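You operate a simulated robot arm through the tools that you are given. There is no shell and no other tool. Be economical: measure what you need, move in short steps, check, and stop when the job is done.

You are at the controls of a simulated robot arm. One attempt, no reset.

TASK
Put things in order on the side counter top. At the end: the yellow lemon half stands where the clear orange lidded jar stood; the black brush stands on top of the brown round tamper; the clear orange lidded jar stands where the black brush stood; the green lime half stands where the silver bowl stood; the silver bowl stands where the yellow lemon half stood; whatever was shut is shut again. Leave all else as you found it, and nothing knocked over.
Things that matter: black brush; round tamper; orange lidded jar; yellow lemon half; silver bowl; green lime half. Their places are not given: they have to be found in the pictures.

The check looks at the end state, three seconds after you hand in, the way a careful person would. Anything else that was tipped, shoved, dropped, spilled or broken makes it a failure.

THE ROBOT
A 7-joint arm with a two-finger parallel gripper, fixed in place. Base frame: the origin is at the foot of the arm, x ahead of it, y to its left, z up; the work surface is at about z = 0.88. Lengths are in m, angles in rad, forces in N, time in s.
With the tool pointing down near the work surface it reaches from about 0.3 to 0.7 m from the base axis. Its first joint turns from -1.152 to 1.152 rad. Payload 1.57 kg.
Tool frame: the origin (TCP) lies between the finger pads and is the grasp point; the fingertips stand 0.03 m ahead of it; z points along the fingers, y is the line along which they close. Largest opening 0.11 m; finger width 0.024, thickness 0.012; the body of the gripper, 0.048 by 0.112 m, starts 0.078 m behind the TCP.
Orientation is that of the tool frame in the base frame, as a unit quaternion [w, x, y, z]. With the fingers straight down and closing along the base's y, the tool's x points along the base's -x, its y along +y and its z along -z.

THE INTERFACE
- The arm moves only by the tool nudge_tool. Its argument "increments" is a list that holds one entry, the list of rows, each a list of 7 numbers: the shift along the tool's x, y, z in units of 150 mm (1.0 is 150 mm), then the turn, a rotation vector about the tool's x, y, z in units of 120 degrees (1.0 is 120 degrees), then the gripper command, from -1 (shut) to 1 (fully open), values between in proportion. In form: [[[dx, dy, dz, ax, ay, az, fingers], ...]]. A call has 1 to 10 rows; each row is the pose to reach, as a shift and turn from the pose commanded when the call began, along the tool's axes at that moment. A call with a number of a shift or a turn outside -1 to 1 is refused whole. Rows are played at 5 a second. More than 0.05 m and 0.15 rad between two rows, or a gripper value outside its range, and nothing of the call is played. A pose out of reach is approached as far as the arm can. The call stops where the force on the tool passes 40 N (or 10 N more than at its start, if that is more) or the arm is blocked; 0.2 s more then pass. Each finger travels about 0.108 m/s and halts on what it meets, pressing with about 30 N; the grip force reading is that of the motor and also rises with nothing between the fingers. The clock runs only during rows and for 0.2 s after the last one: add rows that repeat a pose to give the fingers time. The reply holds the time, the measured pose of the TCP, the force on the tool along the base axes, the opening and the grip force, in the units named above and with some noise.
- Cameras (640 x 400 px; columns grow to the right, rows downward): "scene" is fixed at [0.1639, -0.3874, 1.4031]; the picture's right is [0.81, -0.59, 0.00], its down [-0.33, -0.46, -0.83] and it looks along [0.48, 0.67, -0.56] (base axes); focal length 249 px, centre (320, 200). "wrist" rides on the gripper at [-0.036, 0, -0.08] in the tool frame; the picture's right is [0.00, -1.00, 0.00], its down [0.97, 0.00, -0.24] and it looks along [0.24, 0.00, 0.97] (tool axes); focal length 218 px, centre (320, 200).
- camera(camera): a new picture of that camera. It takes no simulated time.
- pixel_to_xyz(camera, pixels): for up to 12 pixels [column, row] of the newest picture of that camera ("zoom" is the newest enlarged one), the place [x, y, z] in the base frame of the surface seen there, good to about 0.003 m. It takes no simulated time.
- zoom(camera, box): a new picture of the part [left, top, right, bottom] of that camera's present view, enlarged. It takes no simulated time.
- job_done(): hands the job in; it is judged then, once.

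Work in short steps. Measure before you move; look again where a grasp or a placing could have gone wrong, and mend it. You have 80 turns and 46 pictures in all, those below and enlarged ones among them. Open the gripper and draw the arm clear of the work before you hand the job in, unless the task says otherwise; then end with one line.

The tools are called after "Emit:" as name(argument=value, ...) on one line, values as JSON. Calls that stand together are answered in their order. nudge_tool: Moves the arm, as the interface text tells. Its arguments: {"type":"object","properties":{"increments":{"type":"array"}},"required":["increments"]} The other tools are called the same way: camera (camera) takes a picture; pixel_to_xyz (camera, pixels) gives the place of the surface under pixels of a picture; zoom (camera, box) takes an enlarged picture of a part of a camera's view; job_done () hands the job in.

At the start:

```text
time: 0.0
tcp_pos: [0.4729, 0.0974, 1.2352]
ee_rot: [-0.001, -0.001, 1.0, 0.0]
ft_force: [0.3, 0.9, -0.1]
opening: 0.1097
grasp_force: 0.0
```

scene: 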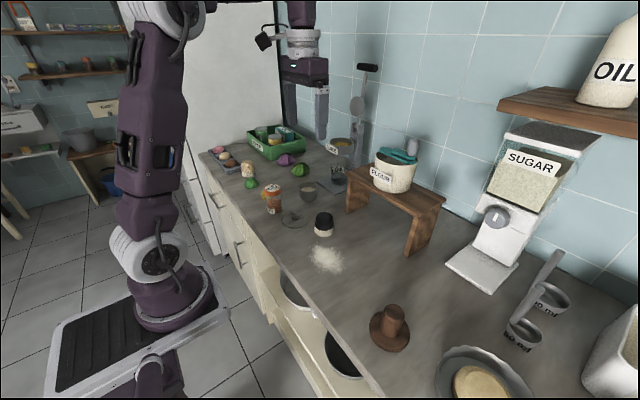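
wrist: 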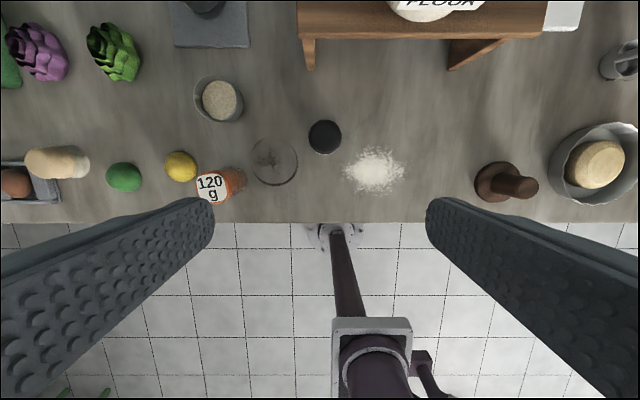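

The pictures show the jar near scene (272,200), bowl (308,192), brush (323,223), tamper (390,328), lemon (250,183), lime behind. I zoom in to see details.

Emit:
zoom(camera="scene", box=[200, 120, 360, 280])

Emit:
zoom(camera="wrist", box=[0, 70, 380, 230])

Emit:
zoom(camera="scene", box=[330, 260, 530, 400])

```text
2.50 times, centred on (280, 200) of scene
```

zoom: 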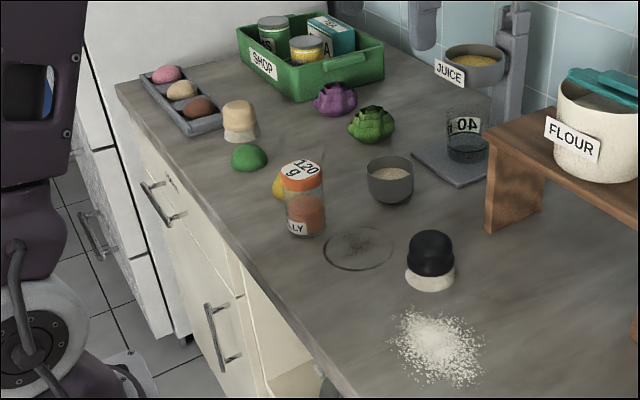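

```text
1.68 times, centred on (190, 150) of wrist
```

zoom: 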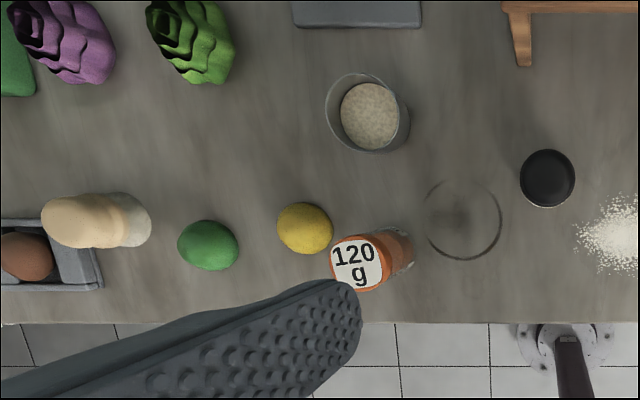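

```text
2.86 times, centred on (430, 330) of scene
```

zoom: 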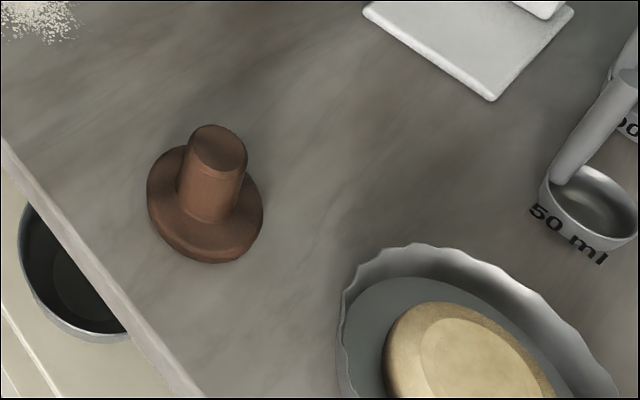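

Measure the objects from the wrist picture and the scene picture.

Emit:
pixel_to_xyz(camera="wrist", pixels=[[325, 135], [212, 187], [181, 166], [124, 177], [219, 99], [521, 186], [490, 165], [325, 121], [325, 151], [309, 136], [341, 136], [270, 165]])

Emit:
pixel_to_xyz(camera="zoom", pixels=[[216, 150], [193, 145], [246, 158], [215, 175], [215, 128], [200, 255], [152, 205], [262, 215], [210, 215]])

Emit:
camera(camera="scene")

```text
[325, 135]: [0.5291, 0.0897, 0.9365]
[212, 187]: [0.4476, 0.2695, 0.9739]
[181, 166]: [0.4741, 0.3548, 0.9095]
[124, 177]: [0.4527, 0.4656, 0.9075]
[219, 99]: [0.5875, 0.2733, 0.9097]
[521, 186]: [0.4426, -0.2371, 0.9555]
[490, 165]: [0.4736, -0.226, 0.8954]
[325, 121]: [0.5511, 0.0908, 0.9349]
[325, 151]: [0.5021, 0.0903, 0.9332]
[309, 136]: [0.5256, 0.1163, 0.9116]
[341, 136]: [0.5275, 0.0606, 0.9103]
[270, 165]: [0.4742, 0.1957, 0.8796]
```

```text
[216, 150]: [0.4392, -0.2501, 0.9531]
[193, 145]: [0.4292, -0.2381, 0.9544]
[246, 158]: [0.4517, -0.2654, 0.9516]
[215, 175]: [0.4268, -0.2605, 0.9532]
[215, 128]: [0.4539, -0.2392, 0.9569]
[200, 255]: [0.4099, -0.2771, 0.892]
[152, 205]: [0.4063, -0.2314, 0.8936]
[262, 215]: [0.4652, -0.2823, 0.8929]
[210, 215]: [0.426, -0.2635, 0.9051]
```

```text
40 pictures are left
```

scene: 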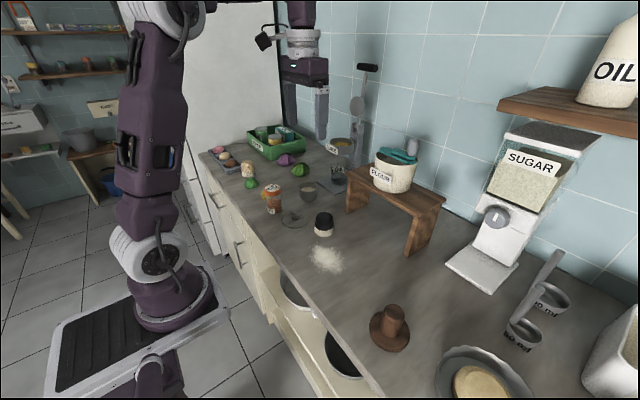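

Brush is at about (0.527,0.089), top 0.937; tamper knob top at about (0.440,-0.250,0.955). I go above the brush and look down.

Emit:
nudge_tool(increments=[[[-0.09, -0.013, 0.225, 0, 0, 0, 0.6], [-0.18, -0.027, 0.45, 0, 0, 0, 0.6], [-0.27, -0.04, 0.675, 0, 0, 0, 0.6], [-0.36, -0.053, 0.9, 0, 0, 0, 0.6], [-0.36, -0.053, 0.9, 0, 0, 0, 0.6]]])

Emit:
camera(camera="wrist")

```text
time: 1.2
tcp_pos: [0.5304, 0.0899, 1.1006]
ee_rot: [0.0, 0.0, 1.0, 0.0]
ft_force: [0.3, -0.4, -1.4]
opening: 0.088
grasp_force: 0.0
```

```text
39 pictures are left
```

wrist: 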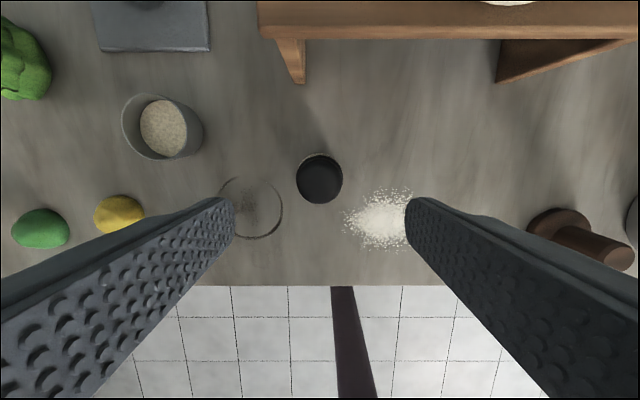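

Brush cap is at (320,180). Measure its rim and others.

Emit:
pixel_to_xyz(camera="wrist", pixels=[[320, 180], [299, 180], [340, 180], [320, 160], [320, 201], [345, 215], [355, 190], [120, 211], [40, 229], [163, 127], [124, 105], [202, 150]])

Emit:
zoom(camera="wrist", box=[0, 80, 360, 280])

```text
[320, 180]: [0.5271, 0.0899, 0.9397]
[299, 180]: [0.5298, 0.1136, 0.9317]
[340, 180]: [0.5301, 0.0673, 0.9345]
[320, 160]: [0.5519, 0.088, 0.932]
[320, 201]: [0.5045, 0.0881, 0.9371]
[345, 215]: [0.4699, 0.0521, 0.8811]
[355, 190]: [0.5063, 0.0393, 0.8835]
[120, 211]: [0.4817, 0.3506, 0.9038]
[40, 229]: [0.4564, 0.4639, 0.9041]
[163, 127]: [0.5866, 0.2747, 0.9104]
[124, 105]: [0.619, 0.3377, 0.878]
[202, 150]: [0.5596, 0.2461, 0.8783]
```

```text
1.78 times, centred on (180, 180) of wrist
```

zoom: 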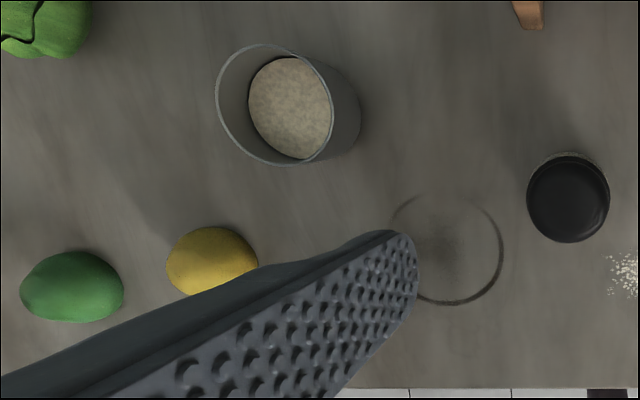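

Brush centre (0.528,0.090), diameter about 0.047. I descend to grasp it low-mid at z≈0.922, then close.

Emit:
nudge_tool(increments=[[[0.01, 0, 0.3, 0, 0, 0, 0.4], [0.01, 0, 0.6, 0, 0, 0, 0.4], [0.01, 0, 0.9, 0, 0, 0, 0.4]]])

Emit:
nudge_tool(increments=[[[0, 0, 0.15, 0, 0, 0, 0.4], [0, 0, 0.287, 0, 0, 0, 0.4], [0, 0, 0.287, 0, 0, 0, -0.5], [0, 0, 0.287, 0, 0, 0, -0.5]]])

```text
time: 2.0
tcp_pos: [0.526, 0.0905, 0.9637]
ee_rot: [0.0, 0.001, 1.0, 0.0]
ft_force: [0.2, 0.4, -1.0]
opening: 0.0769
grasp_force: 0.1
```

```text
time: 3.0
tcp_pos: [0.5264, 0.0913, 0.924]
ee_rot: [0.0, 0.0, 1.0, 0.0]
ft_force: [-0.4, -1.2, 4.8]
opening: 0.0587
grasp_force: 30.4
```

Gripped (opening 0.059, 30 N). Lift to about 1.07 and check.

Emit:
nudge_tool(increments=[[[0, 0, -0.1, 0, 0, 0, -0.5], [0, 0, -0.3, 0, 0, 0, -0.5], [0, 0, -0.6, 0, 0, 0, -0.5], [0, 0, -0.97, 0, 0, 0, -0.5]]])

Emit:
zoom(camera="scene", box=[220, 100, 440, 240])

```text
refused: row 4 steps farther than a row can; nothing moved
```

```text
2.86 times, centred on (330, 170) of scene
```

zoom: 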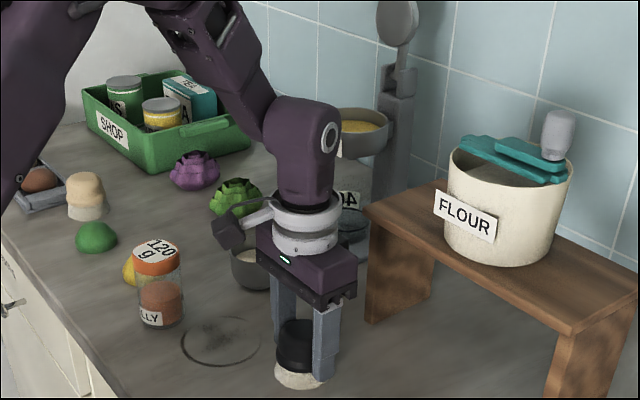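

The step was too big; retry with smaller steps.

Emit:
nudge_tool(increments=[[[0, 0, -0.1, 0, 0, 0, -0.5], [0, 0, -0.35, 0, 0, 0, -0.5], [0, 0, -0.65, 0, 0, 0, -0.5], [0, 0, -0.95, 0, 0, 0, -0.5]]])

Emit:
zoom(camera="scene", box=[220, 100, 440, 240])

```text
time: 4.0
tcp_pos: [0.5292, 0.0928, 1.0653]
ee_rot: [0.0, 0.0, 1.0, 0.0]
ft_force: [0.3, -1.6, 0.0]
opening: 0.0589
grasp_force: 29.7
```

```text
2.86 times, centred on (330, 170) of scene
```

zoom: 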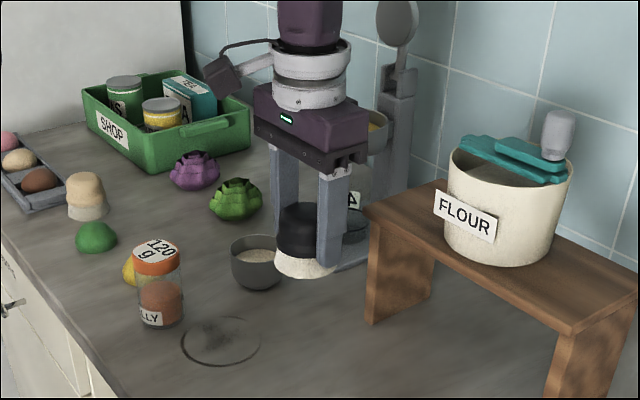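

Held upright. Carry toward the tamper in two calls.

Emit:
nudge_tool(increments=[[[0.1, -0.25, 0, 0, 0, 0, -0.5], [0.2, -0.5, 0, 0, 0, 0, -0.5], [0.25, -0.75, 0, 0, 0, 0, -0.5], [0.3, -1.0, 0, 0, 0, 0, -0.5]]])

Emit:
nudge_tool(increments=[[[0.07, -0.25, 0, 0, 0, 0, -0.5], [0.14, -0.5, 0, 0, 0, 0, -0.5], [0.2, -0.75, 0, 0, 0, 0, -0.5], [0.25, -0.95, 0, 0, 0, 0, -0.5]]])

Emit:
camera(camera="wrist")

```text
time: 5.0
tcp_pos: [0.4817, -0.0602, 1.0632]
ee_rot: [0.0, 0.0, 1.0, 0.0]
ft_force: [-0.2, -0.4, 0.6]
opening: 0.0589
grasp_force: 30.7
```

```text
time: 6.0
tcp_pos: [0.4443, -0.2054, 1.064]
ee_rot: [0.0, 0.0, 1.0, -0.001]
ft_force: [0.1, 0.4, -0.4]
opening: 0.0587
grasp_force: 29.9
```

```text
35 pictures are left
```

wrist: 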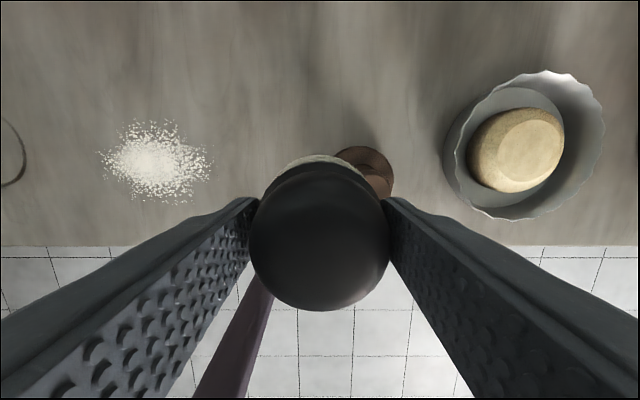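

I zoom on the tamper and brush to find both centres precisely.

Emit:
zoom(camera="scene", box=[340, 240, 440, 360])

```text
3.33 times, centred on (390, 300) of scene
```

zoom: 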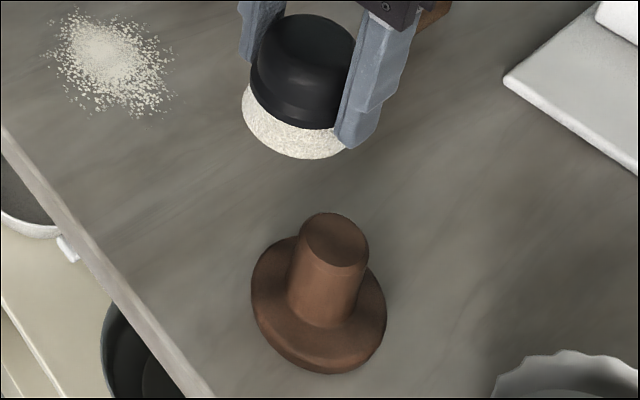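

Emit:
pixel_to_xyz(camera="zoom", pixels=[[335, 239], [303, 235], [366, 247], [336, 216], [336, 263], [310, 220], [362, 262], [298, 157], [258, 133], [244, 100], [300, 130]])

```text
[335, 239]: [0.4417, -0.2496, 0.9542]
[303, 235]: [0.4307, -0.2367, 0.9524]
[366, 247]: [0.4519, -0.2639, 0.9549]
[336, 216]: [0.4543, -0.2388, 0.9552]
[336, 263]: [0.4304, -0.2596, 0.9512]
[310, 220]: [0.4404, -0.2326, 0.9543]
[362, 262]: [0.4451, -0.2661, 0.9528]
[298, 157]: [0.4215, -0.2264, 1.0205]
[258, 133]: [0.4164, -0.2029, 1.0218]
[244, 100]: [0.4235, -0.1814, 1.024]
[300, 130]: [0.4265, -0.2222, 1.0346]
```

Knob centre (0.4415,-0.2495), top 0.954; brush bottom 0.045 below TCP. Align, then lower to just above contact.

Emit:
nudge_tool(increments=[[[0.012, -0.15, 0, 0, 0, 0, -0.5], [0.025, -0.297, 0, 0, 0, 0, -0.5], [0.025, -0.297, 0.2, 0, 0, 0, -0.5], [0.025, -0.297, 0.38, 0, 0, 0, -0.5], [0.025, -0.297, 0.38, 0, 0, 0, -0.5]]])

Emit:
zoom(camera="scene", box=[340, 260, 440, 360])

```text
time: 7.2
tcp_pos: [0.4396, -0.2447, 1.007]
ee_rot: [0.0, 0.0, 1.0, 0.0]
ft_force: [0.2, 0.2, -0.7]
opening: 0.0591
grasp_force: 30.7
```

```text
4.00 times, centred on (390, 310) of scene
```

zoom: 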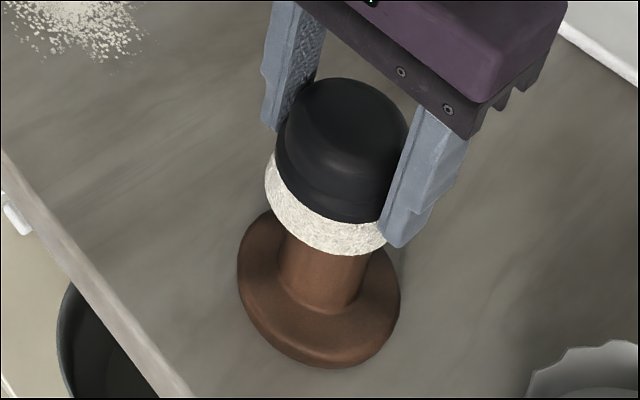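

Brush sits over the knob at a small gap. Shift slightly and lower gently to contact.

Emit:
nudge_tool(increments=[[[-0.007, -0.013, 0, 0, 0, 0, -0.5], [-0.007, -0.013, 0.03, 0, 0, 0, -0.5], [-0.007, -0.013, 0.055, 0, 0, 0, -0.5], [-0.007, -0.013, 0.068, 0, 0, 0, -0.5], [-0.007, -0.013, 0.068, 0, 0, 0, -0.5]]])

```text
time: 8.4
tcp_pos: [0.4416, -0.2474, 0.9978]
ee_rot: [0.001, 0.001, 1.0, -0.001]
ft_force: [-2.9, 5.3, 24.4]
opening: 0.0588
grasp_force: 30.0
```

Contact at 24 N; ease back 1 mm, then open gently a bit.

Emit:
nudge_tool(increments=[[[0, 0, -0.006, 0, 0, 0, -0.5], [0, 0, -0.006, 0, 0, 0, -0.5]]])

```text
time: 9.0
tcp_pos: [0.4402, -0.2474, 0.9961]
ee_rot: [0.001, 0.0, 1.0, 0.0]
ft_force: [0.2, 0.2, 11.5]
opening: 0.0586
grasp_force: 29.6
```

Emit:
nudge_tool(increments=[[[0, 0, -0.005, 0, 0, 0, -0.5], [0, 0, -0.005, 0, 0, 0, 0.15], [0, 0, -0.005, 0, 0, 0, 0.35], [0, 0, -0.005, 0, 0, 0, 0.6], [0, 0, -0.005, 0, 0, 0, 0.6]]])

Emit:
zoom(camera="scene", box=[340, 260, 440, 360])

```text
time: 10.2
tcp_pos: [0.4409, -0.2474, 0.9986]
ee_rot: [0.0, 0.0, 1.0, 0.0]
ft_force: [0.1, 0.8, -0.5]
opening: 0.0878
grasp_force: 0.1
```

```text
4.00 times, centred on (390, 310) of scene
```

zoom: 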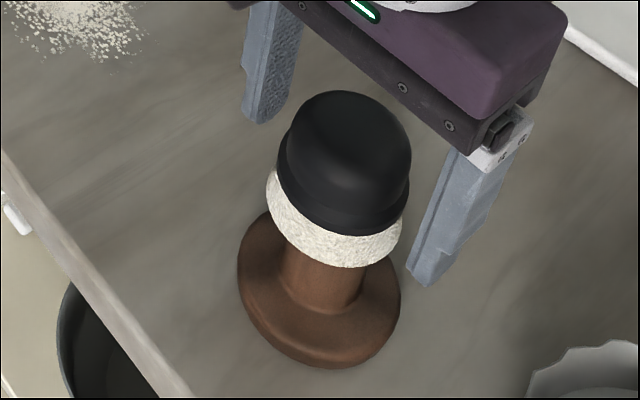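

Brush stands on the tamper. Rise straight up, then travel back toward the jar.

Emit:
nudge_tool(increments=[[[0, 0, -0.3, 0, 0, 0, 0.6], [0, 0, -0.6, 0, 0, 0, 0.6], [0, 0, -0.95, 0, 0, 0, 0.6]]])

Emit:
nudge_tool(increments=[[[0, 0.32, 0, 0, 0, 0, 0.6], [0, 0.64, 0, 0, 0, 0, 0.6], [0, 0.97, 0, 0, 0, 0, 0.6]]])

Emit:
nudge_tool(increments=[[[0, 0.32, 0, 0, 0, 0, 0.6], [0, 0.64, 0, 0, 0, 0, 0.6], [0, 0.97, 0, 0, 0, 0, 0.6]]])

Emit:
nudge_tool(increments=[[[0, 0.32, 0, 0, 0, 0, 0.6], [0, 0.64, 0, 0, 0, 0, 0.6], [0, 0.97, 0, 0, 0, 0, 0.6], [0, 0.97, 0, 0, 0, 0, 0.6]]])

Emit:
camera(camera="wrist")

Emit:
zoom(camera="scene", box=[230, 140, 350, 250])

```text
refused: row 3 steps farther than a row can; nothing moved
```

```text
time: 11.0
tcp_pos: [0.4395, -0.1039, 0.9955]
ee_rot: [0.001, 0.001, 1.0, 0.001]
ft_force: [0.3, 0.2, 0.2]
opening: 0.088
grasp_force: 0.1
```

```text
time: 11.8
tcp_pos: [0.4383, 0.0422, 1.0029]
ee_rot: [0.0, 0.0, 1.0, 0.0]
ft_force: [-0.2, -0.3, 0.7]
opening: 0.088
grasp_force: 0.0
```

```text
time: 12.8
tcp_pos: [0.439, 0.1885, 1.003]
ee_rot: [0.0, 0.0, 1.0, 0.0]
ft_force: [-0.6, -0.6, 2.1]
opening: 0.0872
grasp_force: 0.0
```

```text
31 pictures are left
```

wrist: 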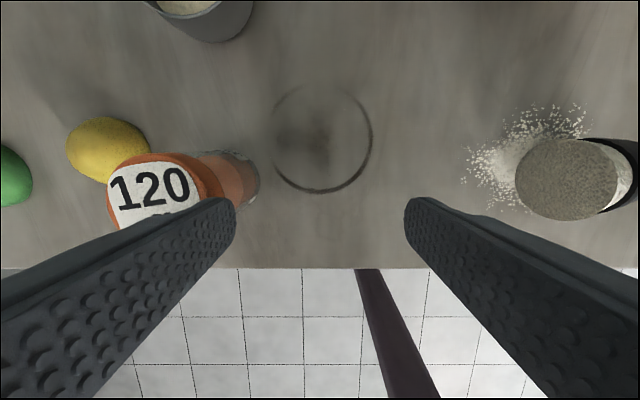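

```text
3.64 times, centred on (290, 195) of scene
```

zoom: 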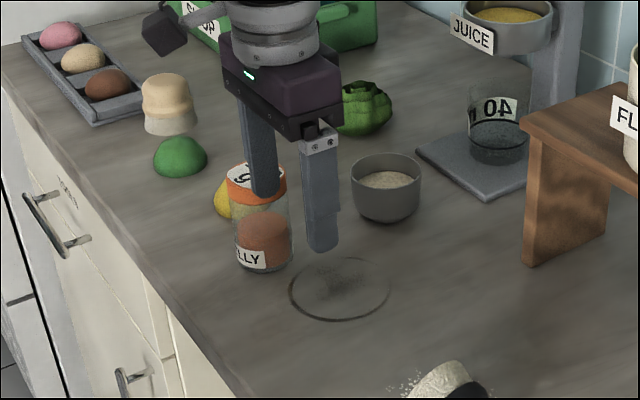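

That was my mistake: the lift was refused (step over 0.05 m) and the following sideways moves, sent in the same batch, dragged the brush off the tamper; it now lies near the flour. I back off from the jar slightly and rise, one checked call at a time.

Emit:
nudge_tool(increments=[[[0, -0.07, 0, 0, 0, 0, 0.6], [0, -0.1, -0.25, 0, 0, 0, 0.6], [0, -0.1, -0.5, 0, 0, 0, 0.6], [0, -0.1, -0.75, 0, 0, 0, 0.6], [0, -0.1, -1.0, 0, 0, 0, 0.6]]])

Emit:
camera(camera="wrist")

Emit:
camera(camera="scene")

```text
time: 14.0
tcp_pos: [0.4412, 0.175, 1.1517]
ee_rot: [0.001, 0.0, 1.0, 0.0]
ft_force: [0.3, -0.7, 0.4]
opening: 0.0879
grasp_force: 0.0
```

```text
29 pictures are left
```

wrist: 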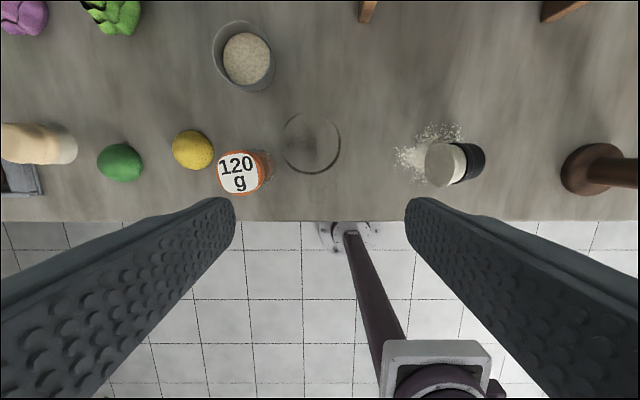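

```text
28 pictures are left
```

scene: 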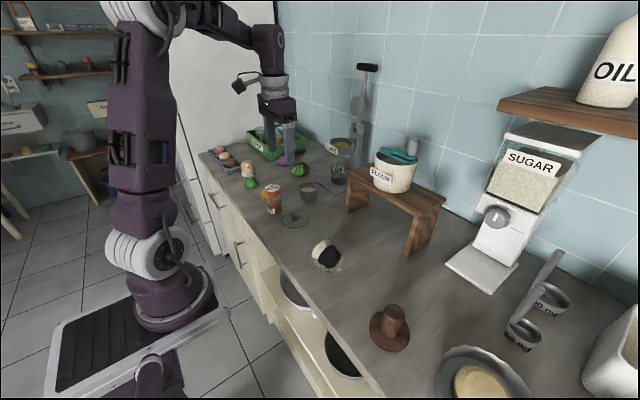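

The brush lies on its side at scene (326,255). Zoom on brush and tamper to measure.

Emit:
zoom(camera="scene", box=[290, 230, 410, 360])

```text
3.08 times, centred on (350, 295) of scene
```

zoom: 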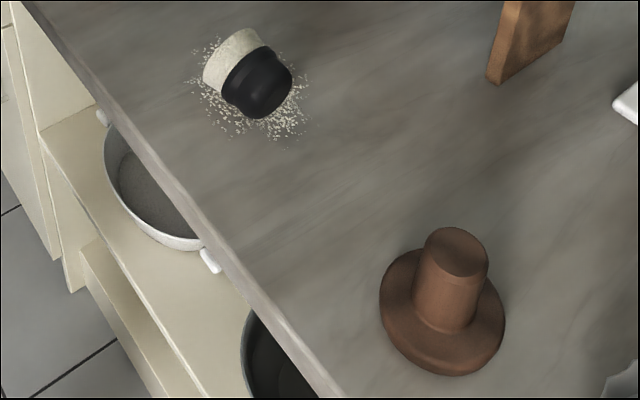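

Emit:
pixel_to_xyz(camera="zoom", pixels=[[456, 252], [425, 250], [488, 263], [240, 70], [222, 92], [264, 50], [206, 72], [250, 30], [256, 118], [290, 78], [275, 90], [210, 85]])

Emit:
pixel_to_xyz(camera="wrist", pixels=[[445, 164], [426, 165], [462, 164], [445, 144], [445, 186], [475, 162], [472, 144], [468, 180], [484, 161], [465, 145]])

Emit:
zoom(camera="wrist", box=[380, 110, 520, 210])

```text
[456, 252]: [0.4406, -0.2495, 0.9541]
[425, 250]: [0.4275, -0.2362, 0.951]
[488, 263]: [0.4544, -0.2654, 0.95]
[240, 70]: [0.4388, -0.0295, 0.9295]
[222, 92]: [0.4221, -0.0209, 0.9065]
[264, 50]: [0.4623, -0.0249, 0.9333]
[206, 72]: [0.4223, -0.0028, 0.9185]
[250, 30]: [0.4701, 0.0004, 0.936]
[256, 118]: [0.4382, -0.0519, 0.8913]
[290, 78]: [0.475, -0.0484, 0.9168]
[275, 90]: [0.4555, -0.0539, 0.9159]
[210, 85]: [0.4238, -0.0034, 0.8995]
```

```text
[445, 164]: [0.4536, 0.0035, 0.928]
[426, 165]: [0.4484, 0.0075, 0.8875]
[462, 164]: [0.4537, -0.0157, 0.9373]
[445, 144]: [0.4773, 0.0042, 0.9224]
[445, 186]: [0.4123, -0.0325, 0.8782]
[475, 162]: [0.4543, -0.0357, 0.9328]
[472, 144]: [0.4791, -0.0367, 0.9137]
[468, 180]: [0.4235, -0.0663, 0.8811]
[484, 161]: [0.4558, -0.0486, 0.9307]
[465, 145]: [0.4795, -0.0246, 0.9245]
```

```text
4.00 times, centred on (450, 160) of wrist
```

zoom: 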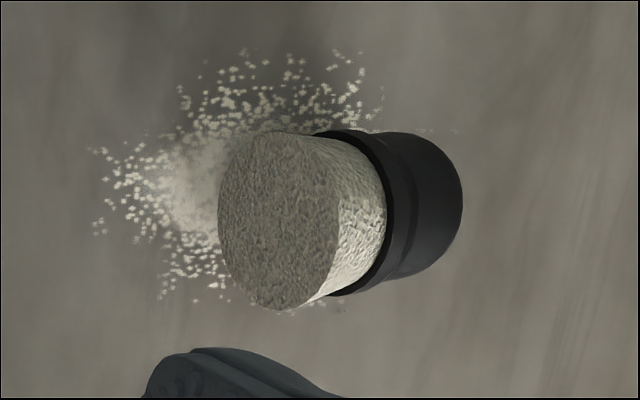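

Tamper has not moved (knob 0.441,-0.2495). The brush lies with its axis nearly along y, bristles toward +y, spanning y≈0.006 to -0.052, centred x≈0.452. I'll turn the gripper ~84° so it closes across the brush, tilt, grasp, and stand it upright again. First yaw while shifting back in y.

Emit:
nudge_tool(increments=[[[0, -0.1, 0, 0, 0, 0.07, 0.7], [0, -0.2, 0, 0, 0, 0.14, 0.7], [0, -0.3, 0, 0, 0, 0.21, 0.7], [0, -0.4, 0, 0, 0, 0.28, 0.7], [0, -0.5, 0, 0, 0, 0.35, 0.7], [0, -0.6, 0, 0, 0, 0.42, 0.7], [0, -0.7, 0, 0, 0, 0.49, 0.7], [0, -0.8, 0, 0, 0, 0.56, 0.7], [0, -0.9, 0, 0, 0, 0.63, 0.7], [0, -1.0, 0, 0, 0, 0.7, 0.7]]])

```text
time: 16.2
tcp_pos: [0.4426, 0.0242, 1.1508]
ee_rot: [0.0, 0.67, 0.742, 0.0]
ft_force: [0.6, -1.2, 0.0]
opening: 0.0936
grasp_force: 0.1
```

Yaw reached. Now tilt 30° and move to a pre-grasp 0.1 m back along the approach line from (0.453,-0.02,0.918).

Emit:
nudge_tool(increments=[[[-0.107, 0.007, 0.1, 0, 0.042, 0, 0.7], [-0.213, 0.013, 0.28, 0, 0.083, 0, 0.7], [-0.32, 0.02, 0.45, 0, 0.125, 0, 0.7], [-0.427, 0.027, 0.62, 0, 0.167, 0, 0.7], [-0.533, 0.033, 0.8, 0, 0.208, 0, 0.7], [-0.64, 0.04, 0.973, 0, 0.25, 0, 0.7], [-0.64, 0.04, 0.973, 0, 0.25, 0, 0.7]]])

Emit:
camera(camera="wrist")

Emit:
zoom(camera="scene", box=[250, 160, 430, 290])

```text
time: 17.8
tcp_pos: [0.4564, -0.0723, 1.0035]
ee_rot: [-0.192, 0.647, 0.716, 0.175]
ft_force: [-0.1, -0.6, -0.4]
opening: 0.0934
grasp_force: 0.1
```

```text
25 pictures are left
```

wrist: 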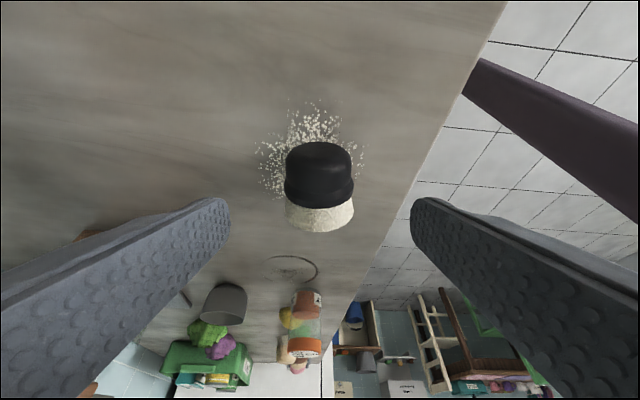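

```text
3.08 times, centred on (340, 225) of scene
```

zoom: 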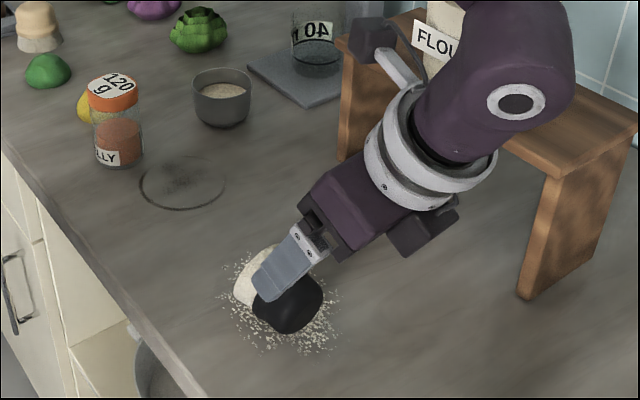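

Brush is centred at column 320 and axis-aligned in the wrist view. Advance 0.1 m along the tool axis.

Emit:
nudge_tool(increments=[[[0, 0, 0.25, 0, 0, 0, 0.7], [0, 0, 0.5, 0, 0, 0, 0.7], [0, 0, 0.667, 0, 0, 0, 0.7], [0, 0, 0.667, 0, 0, 0, 0.7]]])

Emit:
zoom(camera="scene", box=[270, 190, 390, 290])

```text
time: 18.8
tcp_pos: [0.451, -0.0206, 0.915]
ee_rot: [-0.191, 0.646, 0.718, 0.174]
ft_force: [0.0, -0.6, 0.0]
opening: 0.0936
grasp_force: 0.1
```

```text
4.00 times, centred on (330, 240) of scene
```

zoom: 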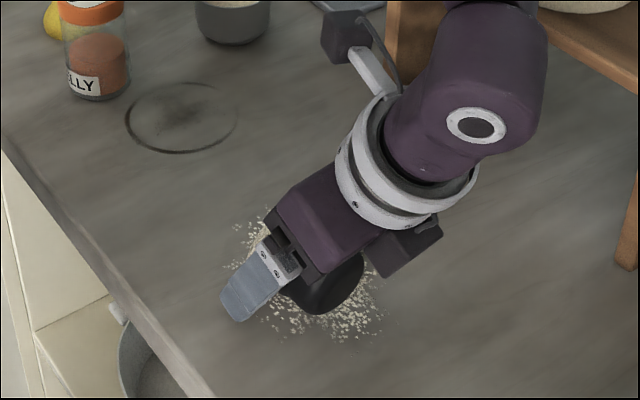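

No contact. Close the fingers.

Emit:
nudge_tool(increments=[[[0, 0, 0.0, 0, 0, 0, 0.0], [0, 0, 0.0, 0, 0, 0, -0.5], [0, 0, 0.0, 0, 0, 0, -0.5], [0, 0, 0.0, 0, 0, 0, -0.5]]])

```text
time: 19.8
tcp_pos: [0.4513, -0.0193, 0.9156]
ee_rot: [-0.193, 0.646, 0.718, 0.173]
ft_force: [-0.1, -0.7, 0.1]
opening: 0.0582
grasp_force: 29.6
```

Gripped at 0.058. Lift straight up 0.12 m.

Emit:
nudge_tool(increments=[[[0.05, 0, -0.087, 0, 0, 0, -0.5], [0.15, 0, -0.26, 0, 0, 0, -0.5], [0.28, 0, -0.485, 0, 0, 0, -0.5], [0.4, 0, -0.693, 0, 0, 0, -0.5]]])

```text
time: 20.8
tcp_pos: [0.4526, -0.0205, 1.0364]
ee_rot: [-0.192, 0.646, 0.718, 0.173]
ft_force: [0.5, 1.2, -0.5]
opening: 0.0585
grasp_force: 29.8
```

Held. Rotate about tool y by -48° first.

Emit:
nudge_tool(increments=[[[0, 0, 0, 0, -0.067, 0, -0.5], [0, 0, 0, 0, -0.133, 0, -0.5], [0, 0, 0, 0, -0.2, 0, -0.5], [0, 0, 0, 0, -0.267, 0, -0.5], [0, 0, 0, 0, -0.333, 0, -0.5], [0, 0, 0, 0, -0.4, 0, -0.5]]])

Emit:
nudge_tool(increments=[[[0, 0, 0, 0, -0.06, 0, -0.5], [0, 0, 0, 0, -0.12, 0, -0.5], [0, 0, 0, 0, -0.18, 0, -0.5], [0, 0, 0, 0, -0.24, 0, -0.5], [0, 0, 0, 0, -0.3, 0, -0.5], [0, 0, 0, 0, -0.35, 0, -0.5], [0, 0, 0, 0, -0.35, 0, -0.5]]])

Emit:
zoom(camera="scene", box=[230, 110, 430, 270])

```text
time: 22.2
tcp_pos: [0.4517, -0.0225, 1.0361]
ee_rot: [0.117, 0.661, 0.734, -0.105]
ft_force: [-0.1, 0.2, -1.4]
opening: 0.0587
grasp_force: 30.1
```

```text
time: 23.8
tcp_pos: [0.4515, -0.0224, 1.0366]
ee_rot: [0.373, 0.578, 0.644, -0.335]
ft_force: [-0.1, -0.1, -0.2]
opening: 0.0586
grasp_force: 29.9
```

```text
2.50 times, centred on (330, 190) of scene
```

zoom: 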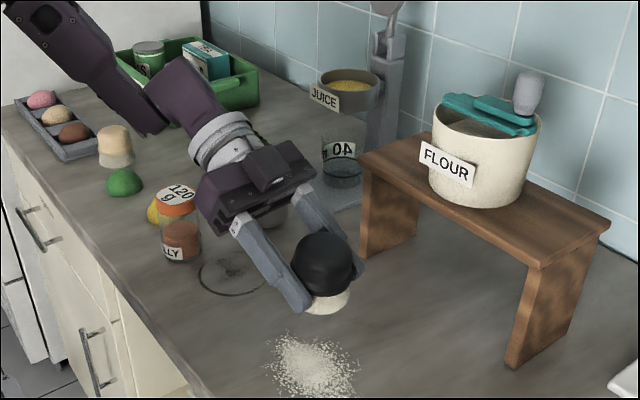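

The brush is upright again. Zoom in close to check its tilt and centre.

Emit:
zoom(camera="scene", box=[315, 190, 375, 240])

```text
8.00 times, centred on (345, 215) of scene
```

zoom: 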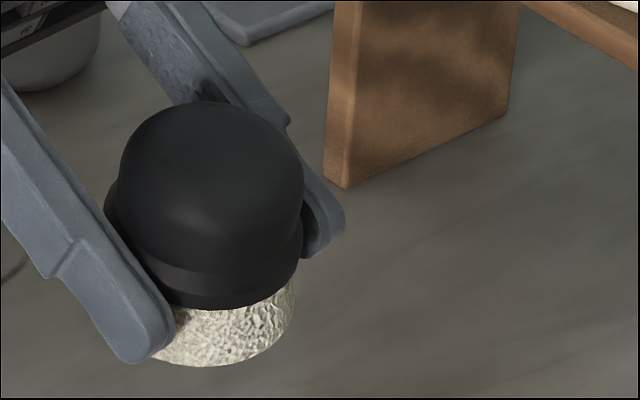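

Emit:
pixel_to_xyz(camera="zoom", pixels=[[215, 362], [260, 352], [290, 325], [175, 358], [293, 300], [205, 130], [240, 145], [185, 200], [270, 150], [150, 130], [200, 102]])

```text
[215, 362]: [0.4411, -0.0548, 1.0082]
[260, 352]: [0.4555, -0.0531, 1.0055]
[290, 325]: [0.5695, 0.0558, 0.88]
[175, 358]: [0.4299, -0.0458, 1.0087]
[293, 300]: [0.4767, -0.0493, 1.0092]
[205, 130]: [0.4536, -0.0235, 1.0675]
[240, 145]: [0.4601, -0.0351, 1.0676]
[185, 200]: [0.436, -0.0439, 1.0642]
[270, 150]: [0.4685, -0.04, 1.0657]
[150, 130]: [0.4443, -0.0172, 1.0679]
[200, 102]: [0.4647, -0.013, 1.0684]
```

Brush bottom is at about z=1.007, centre (0.4515,-0.0285), leaning ~3° toward -y. Move halfway toward the tamper at this height.

Emit:
nudge_tool(increments=[[[-0.12, -0.037, 0.21, 0, 0, 0, -0.5], [-0.243, -0.075, 0.42, 0, 0, 0, -0.5], [-0.365, -0.112, 0.632, 0, 0, 0, -0.5]]])

```text
time: 24.6
tcp_pos: [0.4455, -0.1297, 1.0347]
ee_rot: [0.372, 0.58, 0.643, -0.334]
ft_force: [0.7, 0.0, -0.7]
opening: 0.0587
grasp_force: 30.1
```

Good; second half, with the small tilt correction.

Emit:
nudge_tool(increments=[[[-0.12, -0.037, 0.21, 0, -0.012, 0, -0.5], [-0.243, -0.075, 0.42, 0, -0.025, 0, -0.5], [-0.365, -0.112, 0.632, 0, -0.025, 0, -0.5], [-0.365, -0.112, 0.632, 0, -0.025, 0, -0.5]]])

Emit:
zoom(camera="scene", box=[350, 250, 440, 360])

```text
time: 25.6
tcp_pos: [0.4382, -0.2436, 1.0349]
ee_rot: [0.389, 0.571, 0.633, -0.35]
ft_force: [0.8, 1.1, -1.1]
opening: 0.0583
grasp_force: 29.8
```

```text
3.64 times, centred on (395, 305) of scene
```

zoom: 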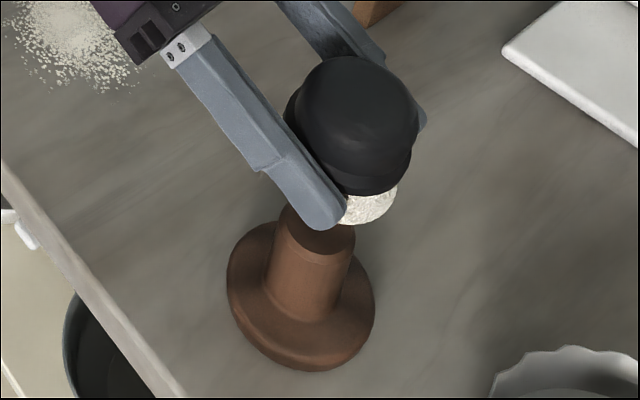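

Lower 0.045 m straight down and look.

Emit:
nudge_tool(increments=[[[0.13, 0, 0.068, 0, 0, 0, -0.5], [0.267, 0, 0.136, 0, 0, 0, -0.5], [0.267, 0, 0.136, 0, 0, 0, -0.5]]])

Emit:
zoom(camera="scene", box=[350, 260, 430, 350])

```text
time: 26.4
tcp_pos: [0.4389, -0.2421, 0.9921]
ee_rot: [0.388, 0.571, 0.634, -0.35]
ft_force: [-0.1, 0.5, -0.3]
opening: 0.0585
grasp_force: 30.2
```

```text
4.44 times, centred on (390, 305) of scene
```

zoom: 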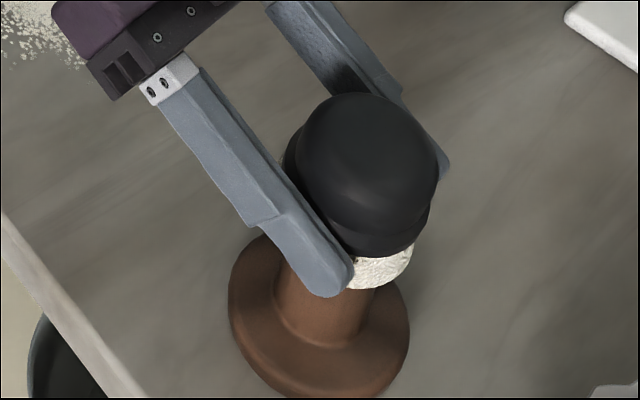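

The brush looks maybe 4 mm right of the knob axis; measure its rim.

Emit:
pixel_to_xyz(camera="zoom", pixels=[[360, 286], [380, 284], [400, 272], [410, 258], [413, 248], [360, 98], [300, 150], [436, 170], [370, 150], [380, 225], [345, 100]])

```text
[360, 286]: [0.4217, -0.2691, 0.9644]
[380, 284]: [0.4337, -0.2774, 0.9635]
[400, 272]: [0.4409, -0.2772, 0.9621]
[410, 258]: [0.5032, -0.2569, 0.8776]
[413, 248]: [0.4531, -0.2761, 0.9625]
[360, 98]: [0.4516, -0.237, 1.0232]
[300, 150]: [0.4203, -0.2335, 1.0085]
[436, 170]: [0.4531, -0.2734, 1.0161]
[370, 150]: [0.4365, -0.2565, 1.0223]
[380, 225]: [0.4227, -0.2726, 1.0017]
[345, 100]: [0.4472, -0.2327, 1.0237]
```

Fitted brush centre (0.440,-0.2485) matches the knob (0.441,-0.2495). Lower gently about 8 mm more.

Emit:
nudge_tool(increments=[[[0.02, 0.004, 0.011, 0, 0, 0, -0.5], [0.036, 0.004, 0.018, 0, 0, 0, -0.5], [0.036, 0.004, 0.018, 0, 0, 0, -0.5]]])

```text
time: 27.2
tcp_pos: [0.4399, -0.2431, 0.9874]
ee_rot: [0.388, 0.572, 0.633, -0.35]
ft_force: [0.0, 0.1, -1.7]
opening: 0.0583
grasp_force: 29.8
```

Emit:
nudge_tool(increments=[[[0.009, 0, 0.0045, 0, 0, 0, -0.5], [0.018, 0, 0.009, 0, 0, 0, -0.5], [0.018, 0, 0.009, 0, 0, 0, -0.5]]])

```text
time: 28.0
tcp_pos: [0.4409, -0.242, 0.9835]
ee_rot: [0.39, 0.57, 0.633, -0.35]
ft_force: [-0.7, -1.0, 10.7]
opening: 0.0584
grasp_force: 29.9
```

Contact at 10.7 N. Open the fingers in place.

Emit:
nudge_tool(increments=[[[0, 0, 0, 0, 0, 0, 0.12], [0, 0, 0, 0, 0, 0, 0.3], [0, 0, 0, 0, 0, 0, 0.7], [0, 0, 0, 0, 0, 0, 0.9], [0, 0, 0, 0, 0, 0, 0.9]]])

Emit:
zoom(camera="scene", box=[350, 260, 430, 350])

```text
time: 29.2
tcp_pos: [0.4411, -0.2427, 0.9831]
ee_rot: [0.389, 0.57, 0.634, -0.349]
ft_force: [0.1, 0.1, -0.2]
opening: 0.1045
grasp_force: 0.0
```

```text
4.44 times, centred on (390, 305) of scene
```

zoom: 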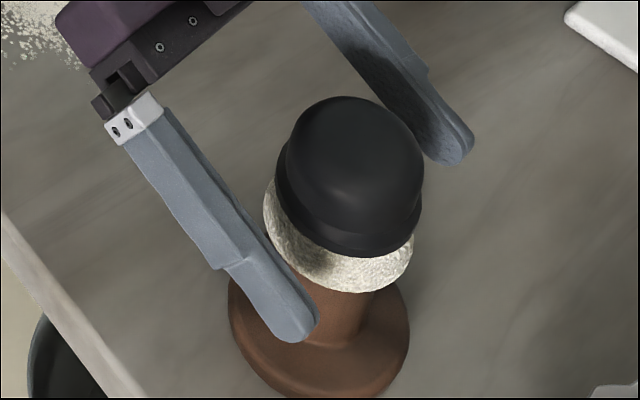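

The brush stands centred on the tamper. Retreat backward along the tool axis in legal steps.

Emit:
nudge_tool(increments=[[[0, 0, -0.2, 0, 0, 0, 0.9], [0, 0, -0.45, 0, 0, 0, 0.9], [0, 0, -0.7, 0, 0, 0, 0.9], [0, 0, -0.95, 0, 0, 0, 0.9]]])

```text
time: 30.2
tcp_pos: [0.4301, -0.1402, 1.0357]
ee_rot: [0.389, 0.571, 0.633, -0.35]
ft_force: [0.1, -0.5, -0.2]
opening: 0.1046
grasp_force: 0.0
out of reach, approached as far as the arm can: row 4
```

Now rotate the tool back to vertical while rising.

Emit:
nudge_tool(increments=[[[-0.074, 0, 0, 0, 0.066, 0, 0.8], [-0.148, 0, 0, 0, 0.131, 0, 0.8], [-0.222, 0, 0, 0, 0.197, 0, 0.8], [-0.296, 0, 0, 0, 0.263, 0, 0.8], [-0.37, 0, -0.05, 0, 0.328, 0, 0.8], [-0.445, 0, -0.1, 0, 0.394, 0, 0.8], [-0.52, 0, -0.2, 0, 0.46, 0, 0.8], [-0.594, 0, -0.303, 0, 0.525, 0, 0.8], [-0.594, 0, -0.303, 0, 0.525, 0, 0.8]]])

```text
time: 32.2
tcp_pos: [0.4289, -0.1379, 1.1371]
ee_rot: [-0.001, 0.67, 0.743, 0.001]
ft_force: [-0.5, -0.2, 0.3]
opening: 0.0988
grasp_force: 0.1
```

Tool is vertical again. Travel toward the jar at z≈1.14, first of three equal shifts (each clear at this height).

Emit:
nudge_tool(increments=[[[0.271, 0.043, 0, 0, 0, 0, 0.8], [0.542, 0.085, 0, 0, 0, 0, 0.8], [0.813, 0.128, 0, 0, 0, 0, 0.8]]])

Emit:
nudge_tool(increments=[[[0.271, 0.043, 0, 0, 0, 0, 0.8], [0.542, 0.085, 0, 0, 0, 0, 0.8], [0.813, 0.128, 0, 0, 0, 0, 0.8]]])

Emit:
nudge_tool(increments=[[[0.271, 0.043, 0, 0, 0, 0, 0.8], [0.542, 0.085, 0, 0, 0, 0, 0.8], [0.813, 0.128, 0, 0, 0, 0, 0.8], [0.813, 0.128, 0, 0, 0, 0, 0.8]]])

Emit:
camera(camera="wrist")

Emit:
camera(camera="scene")

```text
time: 33.0
tcp_pos: [0.4373, -0.0133, 1.1369]
ee_rot: [0.0, 0.669, 0.743, 0.0]
ft_force: [0.0, -0.3, 0.2]
opening: 0.0988
grasp_force: 0.0
```

```text
time: 33.8
tcp_pos: [0.4428, 0.1106, 1.1335]
ee_rot: [0.001, 0.67, 0.743, 0.0]
ft_force: [-0.7, 0.4, 1.0]
opening: 0.0988
grasp_force: 0.0
```

```text
time: 34.8
tcp_pos: [0.4512, 0.2321, 1.1351]
ee_rot: [0.0, 0.669, 0.743, 0.0]
ft_force: [-0.2, 0.2, 0.2]
opening: 0.0988
grasp_force: 0.1
```

```text
17 pictures are left
```

wrist: 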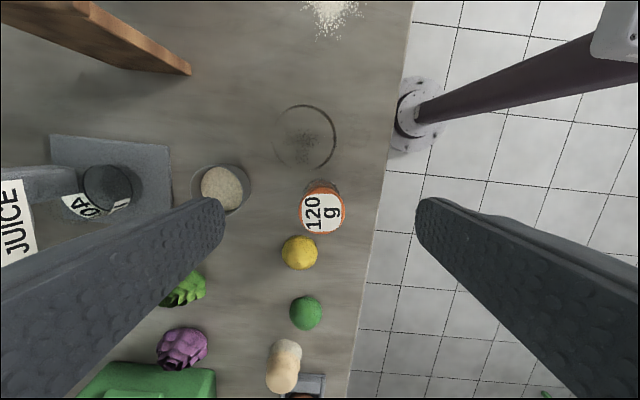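

```text
16 pictures are left
```

scene: 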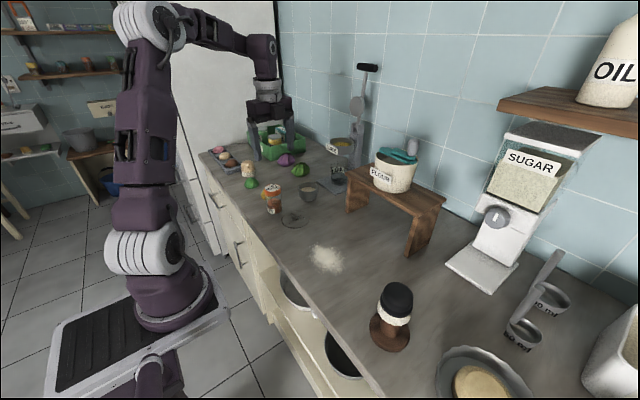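

Brush stands fine. Wrist view shows jar lid (322,211), lemon (299,253), lime (306,313), bowl (221,188). Measure all places now.

Emit:
pixel_to_xyz(camera="wrist", pixels=[[322, 211], [302, 211], [344, 211], [322, 189], [299, 253], [283, 253], [317, 253], [299, 269], [306, 313], [306, 297], [221, 188], [246, 178]])

Emit:
zoom(camera="scene", box=[230, 150, 340, 230])

```text
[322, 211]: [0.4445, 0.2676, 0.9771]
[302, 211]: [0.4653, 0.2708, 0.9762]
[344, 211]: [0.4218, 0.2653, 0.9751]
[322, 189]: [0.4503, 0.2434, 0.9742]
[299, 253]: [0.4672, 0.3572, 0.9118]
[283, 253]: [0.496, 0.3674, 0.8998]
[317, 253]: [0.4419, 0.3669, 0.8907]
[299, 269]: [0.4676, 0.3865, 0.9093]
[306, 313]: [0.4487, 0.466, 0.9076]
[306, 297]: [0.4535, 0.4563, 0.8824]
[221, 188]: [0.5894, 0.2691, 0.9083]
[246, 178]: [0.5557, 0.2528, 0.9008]
```

```text
5.00 times, centred on (285, 190) of scene
```

zoom: 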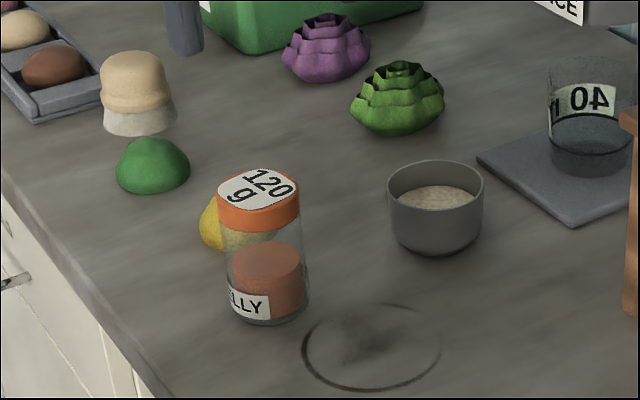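

Emit:
pixel_to_xyz(camera="zoom", pixels=[[240, 312], [268, 320], [300, 308], [388, 190], [483, 190], [437, 160], [435, 215], [435, 252], [392, 235], [482, 228], [116, 175], [190, 175]])

Emit:
pixel_to_xyz(camera="wrist", pixels=[[299, 245], [290, 243], [310, 265], [299, 262], [284, 260], [314, 245], [322, 308], [290, 316], [308, 328], [192, 185], [250, 185], [215, 165]])

```text
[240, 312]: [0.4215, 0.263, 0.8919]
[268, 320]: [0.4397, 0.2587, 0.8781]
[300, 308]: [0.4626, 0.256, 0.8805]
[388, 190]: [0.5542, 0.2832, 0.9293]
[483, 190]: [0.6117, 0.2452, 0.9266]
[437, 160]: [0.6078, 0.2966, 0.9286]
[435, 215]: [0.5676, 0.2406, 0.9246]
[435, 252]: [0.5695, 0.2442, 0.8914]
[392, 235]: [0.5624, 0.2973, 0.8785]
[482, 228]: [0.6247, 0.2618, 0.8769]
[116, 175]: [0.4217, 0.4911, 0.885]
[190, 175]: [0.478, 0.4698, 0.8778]
```

```text
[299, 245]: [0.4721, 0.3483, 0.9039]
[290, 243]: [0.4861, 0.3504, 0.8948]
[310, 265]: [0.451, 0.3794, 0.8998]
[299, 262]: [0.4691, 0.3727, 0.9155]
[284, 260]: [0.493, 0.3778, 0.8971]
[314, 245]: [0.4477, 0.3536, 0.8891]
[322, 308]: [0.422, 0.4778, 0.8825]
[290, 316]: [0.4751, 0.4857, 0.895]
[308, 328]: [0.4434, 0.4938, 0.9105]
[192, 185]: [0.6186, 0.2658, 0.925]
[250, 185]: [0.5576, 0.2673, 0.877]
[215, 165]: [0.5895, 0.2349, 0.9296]
```

Jar centre ≈(0.444,0.269), lid top 0.975; lemon ≈(0.469,0.364); lime ≈(0.449,0.475); bowl centre ≈(0.586,0.267), radius 0.035. Move over the jar and descend in small steps.

Emit:
nudge_tool(increments=[[[0.243, -0.011, 0, 0, 0, 0, 0.8], [0.243, -0.011, 0.3, 0, 0, 0, 0.8], [0.243, -0.011, 0.6, 0, 0, 0, 0.8], [0.243, -0.011, 0.8, 0, 0, 0, 0.8], [0.243, -0.011, 0.8, 0, 0, 0, 0.8]]])

Emit:
camera(camera="wrist")

```text
time: 36.0
tcp_pos: [0.4441, 0.2682, 1.0161]
ee_rot: [0.0, 0.669, 0.743, 0.0]
ft_force: [0.0, 0.2, 0.0]
opening: 0.0988
grasp_force: 0.1
```

```text
14 pictures are left
```

wrist: 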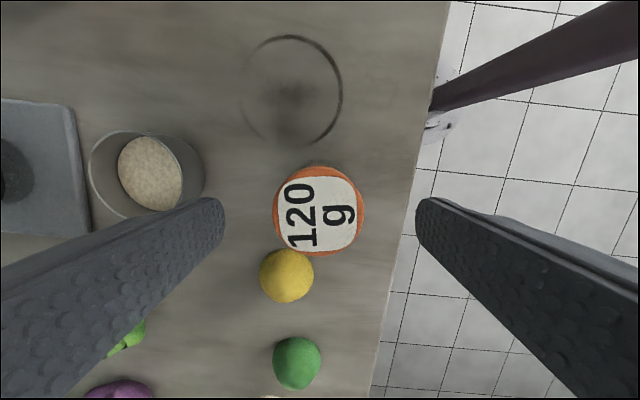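

Lid is centred at (319,211), as expected for a centred tool. Descend 0.098 m and close.

Emit:
nudge_tool(increments=[[[0, 0, 0.22, 0, 0, 0, 0.8], [0, 0, 0.44, 0, 0, 0, 0.8], [0, 0, 0.653, 0, 0, 0, 0.8], [0, 0, 0.653, 0, 0, 0, 0.2], [0, 0, 0.653, 0, 0, 0, -0.4], [0, 0, 0.653, 0, 0, 0, -0.6], [0, 0, 0.653, 0, 0, 0, -0.6]]])

```text
time: 37.6
tcp_pos: [0.4465, 0.2664, 0.9172]
ee_rot: [0.0, 0.67, 0.743, 0.0]
ft_force: [0.1, -0.3, -0.3]
opening: 0.053
grasp_force: 30.1
```

Jar gripped (0.053). Lift 0.1 m gently.

Emit:
nudge_tool(increments=[[[0, 0, -0.1, 0, 0, 0, -0.6], [0, 0, -0.3, 0, 0, 0, -0.6], [0, 0, -0.5, 0, 0, 0, -0.6], [0, 0, -0.7, 0, 0, 0, -0.6]]])

Emit:
pixel_to_xyz(camera="scene", pixels=[[347, 208], [347, 190], [372, 212], [406, 255], [270, 202]])

```text
time: 38.6
tcp_pos: [0.4454, 0.2689, 1.0231]
ee_rot: [0.001, 0.669, 0.743, -0.001]
ft_force: [-0.1, 0.2, -1.8]
opening: 0.0532
grasp_force: 30.2
```

```text
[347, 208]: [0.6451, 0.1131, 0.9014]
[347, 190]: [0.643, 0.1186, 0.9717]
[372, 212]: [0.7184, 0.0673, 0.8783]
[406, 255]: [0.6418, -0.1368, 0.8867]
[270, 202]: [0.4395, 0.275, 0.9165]
```

Path is clear (stool leg at x≥0.643). Carry the jar to the brush's former spot (0.528,0.090).

Emit:
nudge_tool(increments=[[[-0.207, 0.072, 0, 0, 0, 0, -0.6], [-0.414, 0.143, 0, 0, 0, 0, -0.6], [-0.62, 0.215, 0, 0, 0, 0, -0.6]]])

Emit:
nudge_tool(increments=[[[-0.207, 0.072, 0, 0, 0, 0, -0.6], [-0.414, 0.143, 0, 0, 0, 0, -0.6], [-0.62, 0.215, 0, 0, 0, 0, -0.6], [-0.62, 0.215, 0, 0, 0, 0, -0.6]]])

```text
time: 39.4
tcp_pos: [0.4833, 0.179, 1.0217]
ee_rot: [0.0, 0.669, 0.743, 0.0]
ft_force: [0.3, -0.3, -1.2]
opening: 0.053
grasp_force: 29.6
```

```text
time: 40.4
tcp_pos: [0.5283, 0.0897, 1.0203]
ee_rot: [0.0, 0.669, 0.743, 0.0]
ft_force: [-0.1, 0.4, -1.2]
opening: 0.0531
grasp_force: 30.1
```

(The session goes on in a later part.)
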